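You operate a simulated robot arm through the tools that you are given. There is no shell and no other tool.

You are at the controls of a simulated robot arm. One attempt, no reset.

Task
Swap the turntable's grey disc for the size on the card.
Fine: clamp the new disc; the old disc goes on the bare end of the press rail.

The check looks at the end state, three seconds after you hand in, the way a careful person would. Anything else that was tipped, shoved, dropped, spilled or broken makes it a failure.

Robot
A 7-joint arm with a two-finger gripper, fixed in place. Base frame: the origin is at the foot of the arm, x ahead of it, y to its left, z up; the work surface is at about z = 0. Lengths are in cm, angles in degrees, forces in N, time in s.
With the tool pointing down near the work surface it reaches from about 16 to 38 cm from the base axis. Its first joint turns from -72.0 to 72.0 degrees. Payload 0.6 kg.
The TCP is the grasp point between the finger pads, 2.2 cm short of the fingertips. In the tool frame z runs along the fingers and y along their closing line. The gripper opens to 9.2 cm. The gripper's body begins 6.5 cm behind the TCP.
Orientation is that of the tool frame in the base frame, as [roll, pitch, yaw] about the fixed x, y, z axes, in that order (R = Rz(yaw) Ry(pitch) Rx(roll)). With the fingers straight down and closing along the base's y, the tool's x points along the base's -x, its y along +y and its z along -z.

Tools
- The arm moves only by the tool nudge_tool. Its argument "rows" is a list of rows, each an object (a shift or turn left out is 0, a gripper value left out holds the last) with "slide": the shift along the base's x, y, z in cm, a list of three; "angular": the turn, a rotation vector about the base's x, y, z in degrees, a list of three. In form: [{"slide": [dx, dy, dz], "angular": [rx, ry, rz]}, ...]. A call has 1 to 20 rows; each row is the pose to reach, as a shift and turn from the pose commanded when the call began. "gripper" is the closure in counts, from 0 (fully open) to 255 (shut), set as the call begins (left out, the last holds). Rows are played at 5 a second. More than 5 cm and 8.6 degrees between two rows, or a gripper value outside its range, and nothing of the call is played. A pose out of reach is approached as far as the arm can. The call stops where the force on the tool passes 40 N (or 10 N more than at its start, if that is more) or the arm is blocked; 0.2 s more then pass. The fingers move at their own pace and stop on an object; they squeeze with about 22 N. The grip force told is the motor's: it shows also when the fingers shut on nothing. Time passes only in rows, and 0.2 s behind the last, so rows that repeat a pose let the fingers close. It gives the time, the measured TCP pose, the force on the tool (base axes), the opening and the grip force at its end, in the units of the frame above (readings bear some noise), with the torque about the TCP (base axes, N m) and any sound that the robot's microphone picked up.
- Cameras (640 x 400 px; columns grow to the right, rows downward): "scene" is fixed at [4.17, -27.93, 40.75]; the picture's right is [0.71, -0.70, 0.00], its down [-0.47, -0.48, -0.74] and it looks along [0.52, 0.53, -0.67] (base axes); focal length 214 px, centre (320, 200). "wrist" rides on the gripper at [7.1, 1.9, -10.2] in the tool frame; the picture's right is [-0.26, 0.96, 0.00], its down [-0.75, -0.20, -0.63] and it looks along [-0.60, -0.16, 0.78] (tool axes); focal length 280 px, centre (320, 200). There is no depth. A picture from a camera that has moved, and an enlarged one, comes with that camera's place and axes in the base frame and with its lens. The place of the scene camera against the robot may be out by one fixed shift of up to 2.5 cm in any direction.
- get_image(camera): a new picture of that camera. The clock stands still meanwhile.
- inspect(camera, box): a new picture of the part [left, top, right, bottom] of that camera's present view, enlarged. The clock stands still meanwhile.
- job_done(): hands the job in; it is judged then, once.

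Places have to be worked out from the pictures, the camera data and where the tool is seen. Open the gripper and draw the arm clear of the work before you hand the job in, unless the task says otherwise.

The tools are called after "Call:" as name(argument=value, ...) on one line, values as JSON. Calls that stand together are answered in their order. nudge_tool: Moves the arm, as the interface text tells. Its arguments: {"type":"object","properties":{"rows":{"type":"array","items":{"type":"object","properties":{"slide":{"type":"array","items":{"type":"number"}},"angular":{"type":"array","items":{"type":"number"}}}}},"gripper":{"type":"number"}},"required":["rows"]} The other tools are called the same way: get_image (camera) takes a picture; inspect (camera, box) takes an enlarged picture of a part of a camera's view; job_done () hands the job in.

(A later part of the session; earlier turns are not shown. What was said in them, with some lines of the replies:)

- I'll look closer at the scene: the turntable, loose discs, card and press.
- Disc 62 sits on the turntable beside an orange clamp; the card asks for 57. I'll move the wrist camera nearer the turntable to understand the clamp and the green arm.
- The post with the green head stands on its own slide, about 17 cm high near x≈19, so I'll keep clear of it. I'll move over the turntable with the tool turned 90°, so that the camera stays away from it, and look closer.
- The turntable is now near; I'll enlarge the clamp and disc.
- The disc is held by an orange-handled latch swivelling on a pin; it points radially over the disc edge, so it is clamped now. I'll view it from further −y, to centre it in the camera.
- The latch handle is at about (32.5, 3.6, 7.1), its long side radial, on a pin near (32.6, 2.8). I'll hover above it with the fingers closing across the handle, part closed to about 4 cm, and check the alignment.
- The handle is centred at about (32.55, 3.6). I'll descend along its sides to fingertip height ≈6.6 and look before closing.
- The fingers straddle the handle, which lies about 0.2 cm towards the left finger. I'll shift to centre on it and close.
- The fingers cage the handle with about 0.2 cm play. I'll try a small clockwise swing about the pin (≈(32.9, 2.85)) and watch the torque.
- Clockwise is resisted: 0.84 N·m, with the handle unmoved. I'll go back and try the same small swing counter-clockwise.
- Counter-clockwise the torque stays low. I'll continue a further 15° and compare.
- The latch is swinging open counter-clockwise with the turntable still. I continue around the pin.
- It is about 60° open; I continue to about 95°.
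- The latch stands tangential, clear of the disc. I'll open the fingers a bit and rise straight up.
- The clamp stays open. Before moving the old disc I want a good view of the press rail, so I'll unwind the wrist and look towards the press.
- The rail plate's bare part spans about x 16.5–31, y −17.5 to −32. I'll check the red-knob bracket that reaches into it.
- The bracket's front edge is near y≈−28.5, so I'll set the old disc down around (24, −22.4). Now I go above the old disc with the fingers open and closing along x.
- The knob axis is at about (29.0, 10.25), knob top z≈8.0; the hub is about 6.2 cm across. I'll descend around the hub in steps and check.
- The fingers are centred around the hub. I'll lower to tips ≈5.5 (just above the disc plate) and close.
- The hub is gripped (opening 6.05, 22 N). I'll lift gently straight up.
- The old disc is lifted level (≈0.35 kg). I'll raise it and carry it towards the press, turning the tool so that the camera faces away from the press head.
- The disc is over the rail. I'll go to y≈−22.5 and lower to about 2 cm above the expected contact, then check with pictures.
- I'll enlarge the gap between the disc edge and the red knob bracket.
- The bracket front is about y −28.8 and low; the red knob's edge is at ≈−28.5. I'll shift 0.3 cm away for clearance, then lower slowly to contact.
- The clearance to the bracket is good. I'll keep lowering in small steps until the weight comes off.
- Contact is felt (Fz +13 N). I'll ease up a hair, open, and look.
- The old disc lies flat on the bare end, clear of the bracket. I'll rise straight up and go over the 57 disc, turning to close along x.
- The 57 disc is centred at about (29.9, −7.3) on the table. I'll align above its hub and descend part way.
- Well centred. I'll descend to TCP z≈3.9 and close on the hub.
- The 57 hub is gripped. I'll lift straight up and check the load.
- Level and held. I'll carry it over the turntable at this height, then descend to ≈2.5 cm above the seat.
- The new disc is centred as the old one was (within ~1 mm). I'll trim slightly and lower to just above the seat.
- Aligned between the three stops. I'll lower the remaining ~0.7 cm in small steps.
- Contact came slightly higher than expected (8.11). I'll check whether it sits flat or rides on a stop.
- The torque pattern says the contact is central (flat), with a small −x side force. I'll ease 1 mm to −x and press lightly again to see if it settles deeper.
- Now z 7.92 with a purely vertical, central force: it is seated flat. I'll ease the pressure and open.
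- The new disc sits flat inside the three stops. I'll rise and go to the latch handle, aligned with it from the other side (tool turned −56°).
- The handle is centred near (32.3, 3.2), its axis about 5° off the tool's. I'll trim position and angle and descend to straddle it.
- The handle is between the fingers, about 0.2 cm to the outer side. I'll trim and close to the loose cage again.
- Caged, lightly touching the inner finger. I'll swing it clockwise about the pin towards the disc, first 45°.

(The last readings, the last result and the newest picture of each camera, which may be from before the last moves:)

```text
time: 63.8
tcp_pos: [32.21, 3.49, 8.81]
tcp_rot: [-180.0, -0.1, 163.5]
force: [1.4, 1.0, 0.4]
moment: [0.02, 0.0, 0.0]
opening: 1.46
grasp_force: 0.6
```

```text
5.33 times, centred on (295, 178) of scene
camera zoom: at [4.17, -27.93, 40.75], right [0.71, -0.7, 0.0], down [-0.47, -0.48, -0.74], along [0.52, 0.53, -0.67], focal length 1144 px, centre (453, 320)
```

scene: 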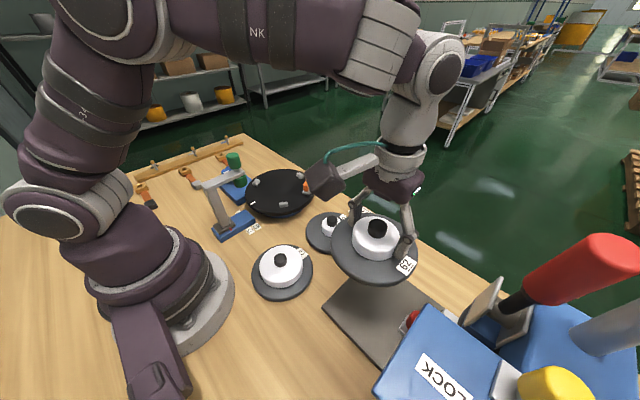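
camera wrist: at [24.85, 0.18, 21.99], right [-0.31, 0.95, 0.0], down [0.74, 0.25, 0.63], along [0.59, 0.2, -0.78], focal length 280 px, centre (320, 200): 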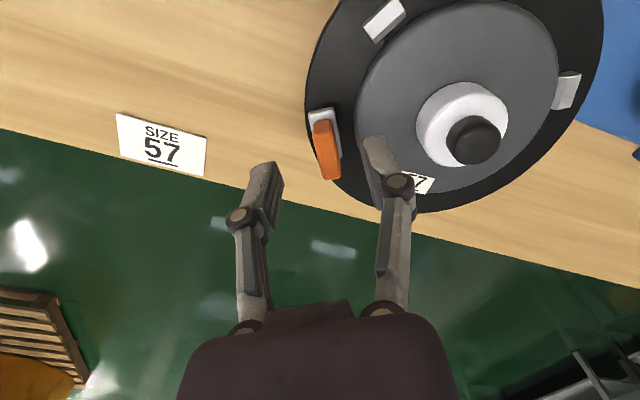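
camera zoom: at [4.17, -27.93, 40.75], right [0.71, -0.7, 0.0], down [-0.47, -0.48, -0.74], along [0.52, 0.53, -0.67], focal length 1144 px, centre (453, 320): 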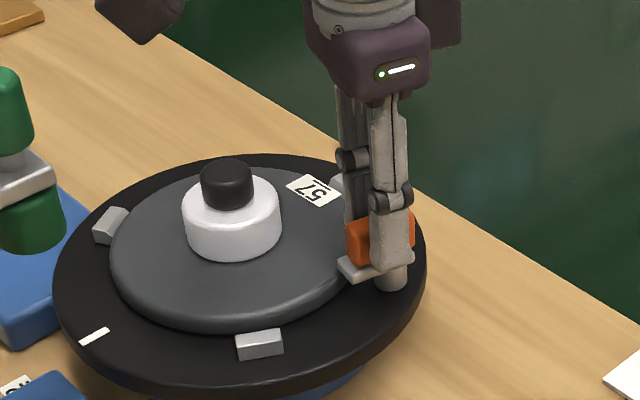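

Smooth, with low forces. I'll continue to about 88°.

Call:
nudge_tool(rows=[{"slide": [0.01, 0.08, 0], "angular": [0, 0, -7.5]}, {"slide": [0.034, 0.16, 0], "angular": [0, 0, -15]}, {"slide": [0.07, 0.24, 0], "angular": [0, 0, -22.5]}, {"slide": [0.11, 0.31, 0], "angular": [0, 0, -30]}, {"slide": [0.16, 0.37, 0], "angular": [0, 0, -37.5]}, {"slide": [0.2, 0.42, 0], "angular": [0, 0, -43]}])

Call:
inspect(camera="wrist", box=[230, 80, 410, 220])

Call:
inspect(camera="scene", box=[250, 140, 340, 215])

```text
time: 65.2
tcp_pos: [32.35, 3.9, 8.86]
tcp_rot: [180.0, 0.1, 120.5]
force: [0.9, 2.4, -0.5]
moment: [0.03, -0.05, 0.01]
opening: 1.5
grasp_force: 0.9
```

```text
2.86 times, centred on (320, 150) of wrist
camera zoom: at [30.36, 10.87, 18.88], right [0.96, 0.26, 0.0], down [0.21, -0.75, 0.62], along [0.16, -0.6, -0.78], focal length 801 px, centre (320, 343)
```

zoom: 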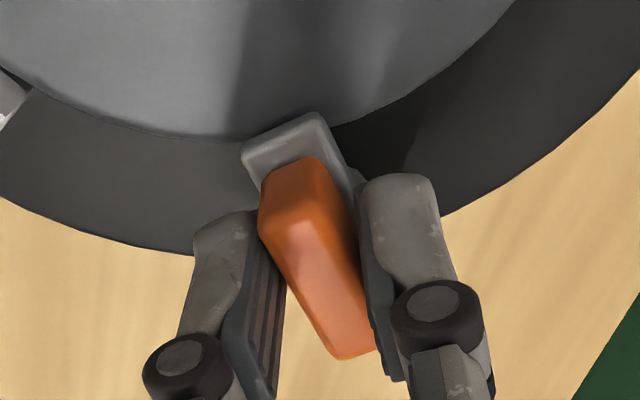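

```text
5.33 times, centred on (295, 178) of scene
camera zoom: at [4.17, -27.93, 40.75], right [0.71, -0.7, 0.0], down [-0.47, -0.48, -0.74], along [0.52, 0.53, -0.67], focal length 1144 px, centre (453, 320)
```

zoom: 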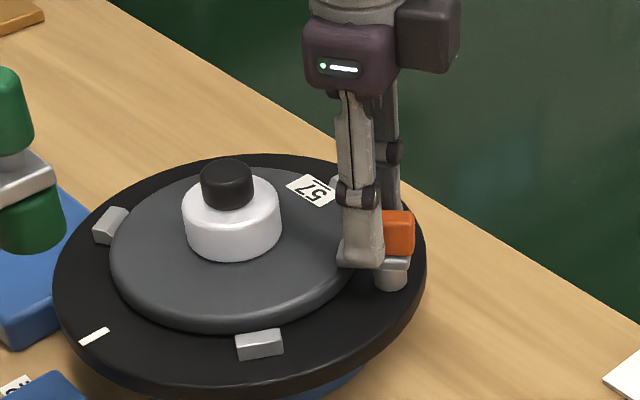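

The latch is over the disc, lagging the tool by a few degrees. I'll press the last degrees until its stop is felt.

Call:
nudge_tool(rows=[{"slide": [0.04, 0.03, 0], "angular": [0, 0, -4]}, {"slide": [0.08, 0.05, 0], "angular": [0, 0, -8]}, {"slide": [0.08, 0.05, 0], "angular": [0, 0, -8]}])

Call:
inspect(camera="wrist", box=[230, 80, 410, 220])

```text
time: 66.0
tcp_pos: [32.48, 3.97, 8.84]
tcp_rot: [179.9, 0.0, 112.5]
force: [1.1, 1.7, 0.1]
moment: [0.05, 0.0, 0.01]
opening: 1.5
grasp_force: 1.4
```

```text
2.86 times, centred on (320, 150) of wrist
camera zoom: at [31.44, 11.1, 18.88], right [0.99, 0.13, 0.0], down [0.1, -0.77, 0.62], along [0.08, -0.62, -0.78], focal length 801 px, centre (320, 343)
```

zoom: 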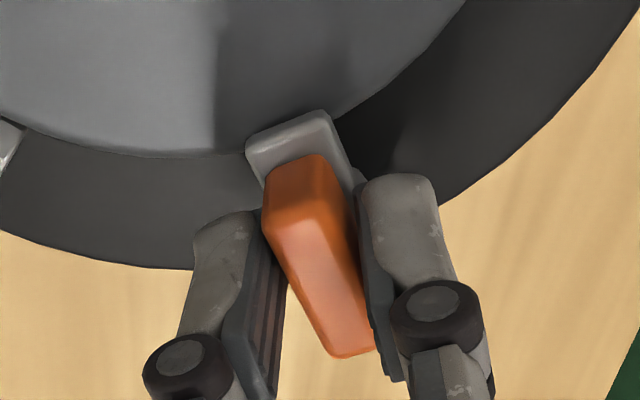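

Still free. I'll go another 7° and check the turntable's mark too.

Call:
nudge_tool(rows=[{"slide": [0.04, 0.02, 0], "angular": [0, 0, -3.5]}, {"slide": [0.08, 0.04, 0], "angular": [0, 0, -7]}, {"slide": [0.08, 0.04, 0], "angular": [0, 0, -7]}])

Call:
inspect(camera="wrist", box=[230, 80, 410, 220])

Call:
inspect(camera="scene", box=[250, 140, 340, 215])

```text
time: 66.8
tcp_pos: [32.48, 3.85, 8.88]
tcp_rot: [-179.9, 0.0, 105.4]
force: [-5.8, -5.6, 3.8]
moment: [-0.19, 0.07, 0.57]
opening: 1.59
grasp_force: 27.8
```

```text
2.86 times, centred on (320, 150) of wrist
camera zoom: at [32.41, 11.17, 18.89], right [1.0, 0.01, 0.0], down [0.01, -0.78, 0.63], along [0.0, -0.63, -0.78], focal length 801 px, centre (320, 343)
```

zoom: 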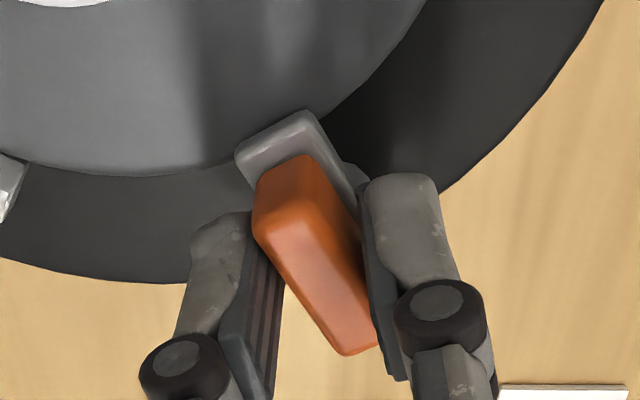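

```text
5.33 times, centred on (295, 178) of scene
camera zoom: at [4.16, -27.93, 40.75], right [0.71, -0.7, 0.0], down [-0.47, -0.48, -0.74], along [0.52, 0.53, -0.67], focal length 1144 px, centre (453, 320)
```

zoom: 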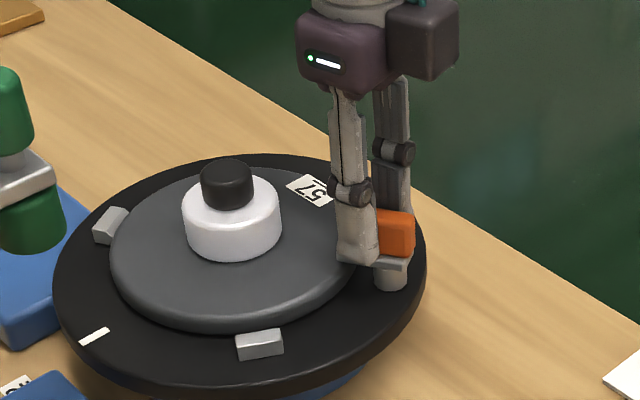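

The stop is felt (0.57 N·m), so the latch is fully closed, and the turntable hasn't moved. I'll relax the tool by 8°, open and rise.

Call:
nudge_tool(rows=[{"slide": [-0.03, -0.02, 0], "angular": [0, 0, 4]}, {"slide": [-0.05, -0.03, 0], "angular": [0, 0, 8]}])

Call:
nudge_tool(gripper=140, rows=[{"slide": [0, 0, 0]}, {"slide": [0, 0, 0]}, {"slide": [0, 0, 0]}, {"slide": [0, 0, 1]}, {"slide": [0, 0, 4]}, {"slide": [0, 0, 8]}])

Call:
get_image(camera="wrist")

Call:
inspect(camera="scene", box=[250, 140, 340, 215])

```text
time: 67.4
tcp_pos: [32.39, 3.89, 8.72]
tcp_rot: [-179.9, 0.1, 113.6]
force: [0.0, 0.0, -0.7]
moment: [0.01, -0.01, 0.02]
opening: 1.37
grasp_force: 0.0
```

```text
time: 68.8
tcp_pos: [32.53, 3.88, 16.85]
tcp_rot: [180.0, 0.1, 113.5]
force: [-0.5, 0.0, -0.8]
moment: [0.0, -0.01, -0.02]
opening: 4.17
grasp_force: 0.1
```

```text
taken
camera wrist: at [31.28, 11.05, 26.96], right [0.99, 0.15, 0.0], down [0.11, -0.77, 0.63], along [0.09, -0.62, -0.78], focal length 280 px, centre (320, 200)
```

wrist: 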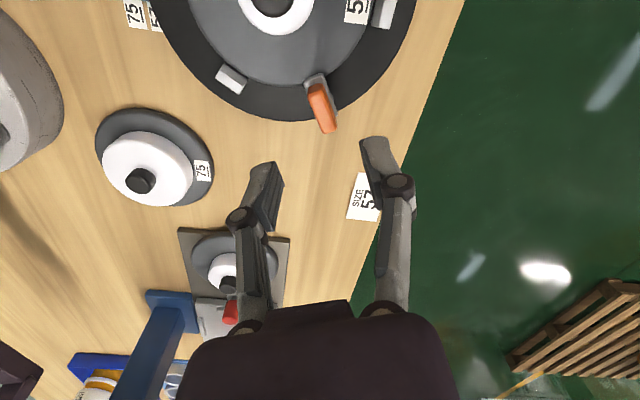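

```text
5.33 times, centred on (295, 178) of scene
camera zoom: at [4.17, -27.93, 40.75], right [0.71, -0.7, 0.0], down [-0.47, -0.48, -0.74], along [0.52, 0.53, -0.67], focal length 1144 px, centre (453, 320)
```

zoom: 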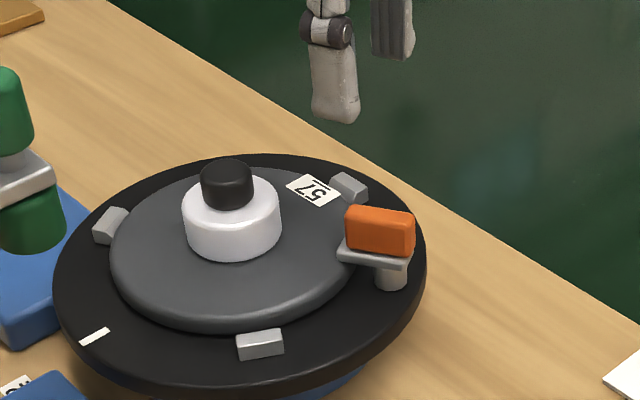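

I'll check the latch's overlap on the disc, and the press end, in enlarged views.

Call:
inspect(camera="wrist", box=[200, 0, 420, 140])

Call:
inspect(camera="wrist", box=[280, 60, 360, 140])

Call:
inspect(camera="scene", box=[300, 220, 460, 370])

Call:
get_image(camera="scene")

```text
2.86 times, centred on (310, 70) of wrist
camera zoom: at [31.28, 11.05, 26.96], right [0.99, 0.15, 0.0], down [0.11, -0.77, 0.63], along [0.09, -0.62, -0.78], focal length 801 px, centre (349, 571)
```

zoom: 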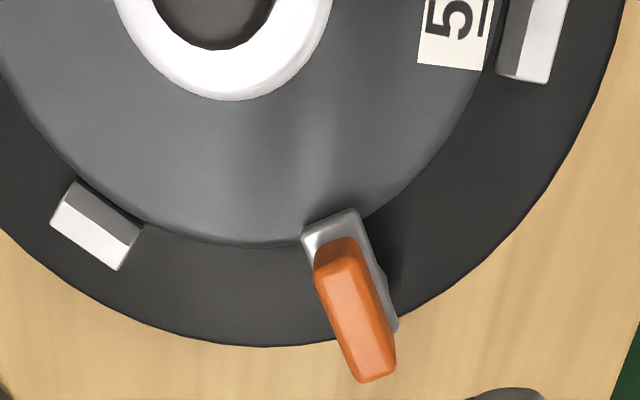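

```text
5.00 times, centred on (320, 100) of wrist
camera zoom: at [31.28, 11.05, 26.96], right [0.99, 0.15, 0.0], down [0.11, -0.77, 0.63], along [0.09, -0.62, -0.78], focal length 1402 px, centre (320, 700)
```

zoom: 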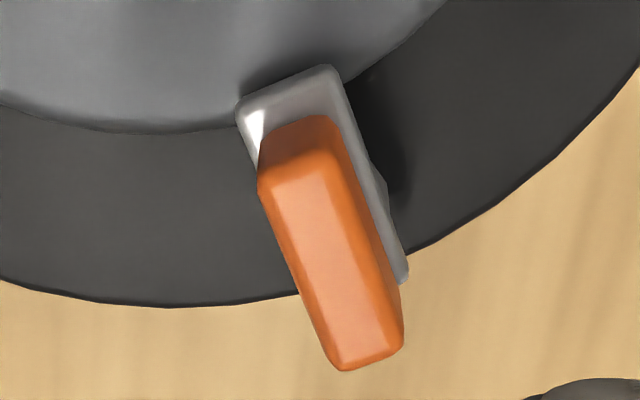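

```text
2.67 times, centred on (380, 295) of scene
camera zoom: at [4.17, -27.93, 40.75], right [0.71, -0.7, 0.0], down [-0.47, -0.48, -0.74], along [0.52, 0.53, -0.67], focal length 572 px, centre (160, -53)
```

zoom: 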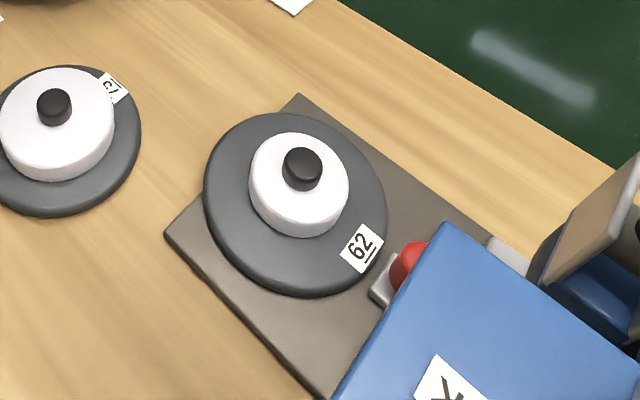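

```text
taken
```

scene: 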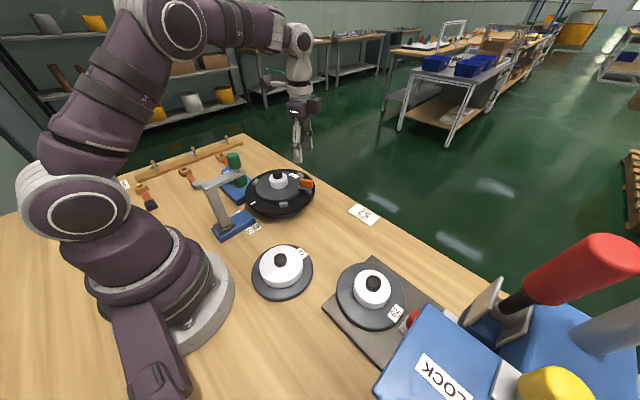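

The latch's tip covers the disc edge radially, the disc sits between the three stops, the old disc lies flat on the rail end, and nothing else has moved. I'll open the gripper and draw the arm back up to near its start pose.

Call:
nudge_tool(gripper=0, rows=[{"slide": [0, 0, 3]}, {"slide": [-1, -0.5, 6]}, {"slide": [-3, -1.5, 9]}, {"slide": [-5, -2.5, 11]}, {"slide": [-7, -3.5, 12]}, {"slide": [-9, -4.5, 13]}, {"slide": [-12, -5.2, 13]}, {"slide": [-12, -5.2, 13]}])

Call:
get_image(camera="scene")

Call:
inspect(camera="scene", box=[200, 130, 340, 250])

Call:
get_image(camera="wrist")

```text
time: 70.6
tcp_pos: [20.41, -1.27, 29.76]
tcp_rot: [-179.9, 0.0, 113.6]
force: [-0.3, 0.2, 0.5]
moment: [-0.01, 0.01, 0.0]
opening: 9.19
grasp_force: 0.0
```

```text
taken
```

scene: 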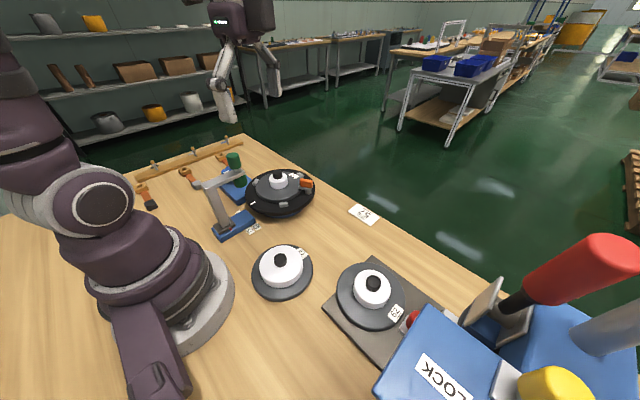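

```text
3.33 times, centred on (270, 190) of scene
camera zoom: at [4.16, -27.93, 40.75], right [0.71, -0.7, 0.0], down [-0.47, -0.48, -0.74], along [0.52, 0.53, -0.67], focal length 715 px, centre (487, 233)
```

zoom: 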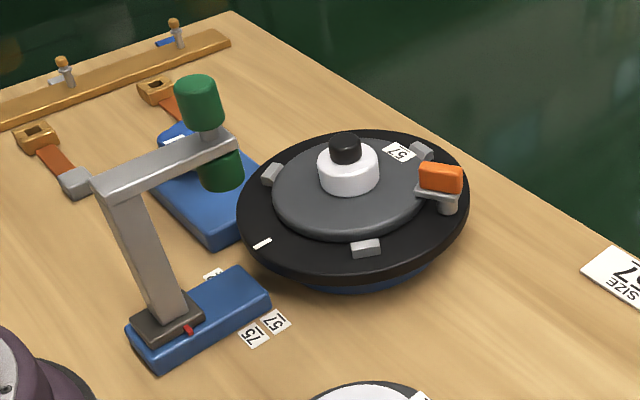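

```text
taken
camera wrist: at [19.32, 5.95, 39.84], right [0.99, 0.15, 0.0], down [0.11, -0.77, 0.62], along [0.09, -0.62, -0.78], focal length 280 px, centre (320, 200)
```

wrist: 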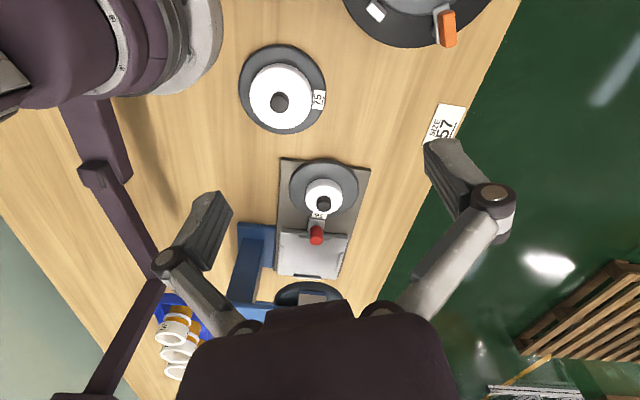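

The end state looks right: disc 57 is on the turntable and latched, disc 62 lies flat on the bare rail end, everything else is as it was, and the arm is clear with the gripper open. Handing in.

Call:
job_done()

```text
The job is handed in.
```

I swapped the discs and handed the job in; the check's verdict hasn't come back.

- **New disc:** the 57 disc sits flat on the turntable between its three stops. The orange latch is swung back over its edge, and I turned it until I felt its stop.
- **Old disc:** the 62 disc lies flat on the bare end of the press rail, just clear of the red knob's bracket. It overhangs the end of the rail by about 1 cm, because the bare stretch in front of the bracket (about 11 cm) is slightly shorter than the disc.
- **Everything else:** I left the post with the green head, the press and the 75 disc alone, and they look unmoved in the last pictures. The turntable shifted by about 2° at most while I worked the latch.

The arm is drawn back near its start position with the gripper fully open.
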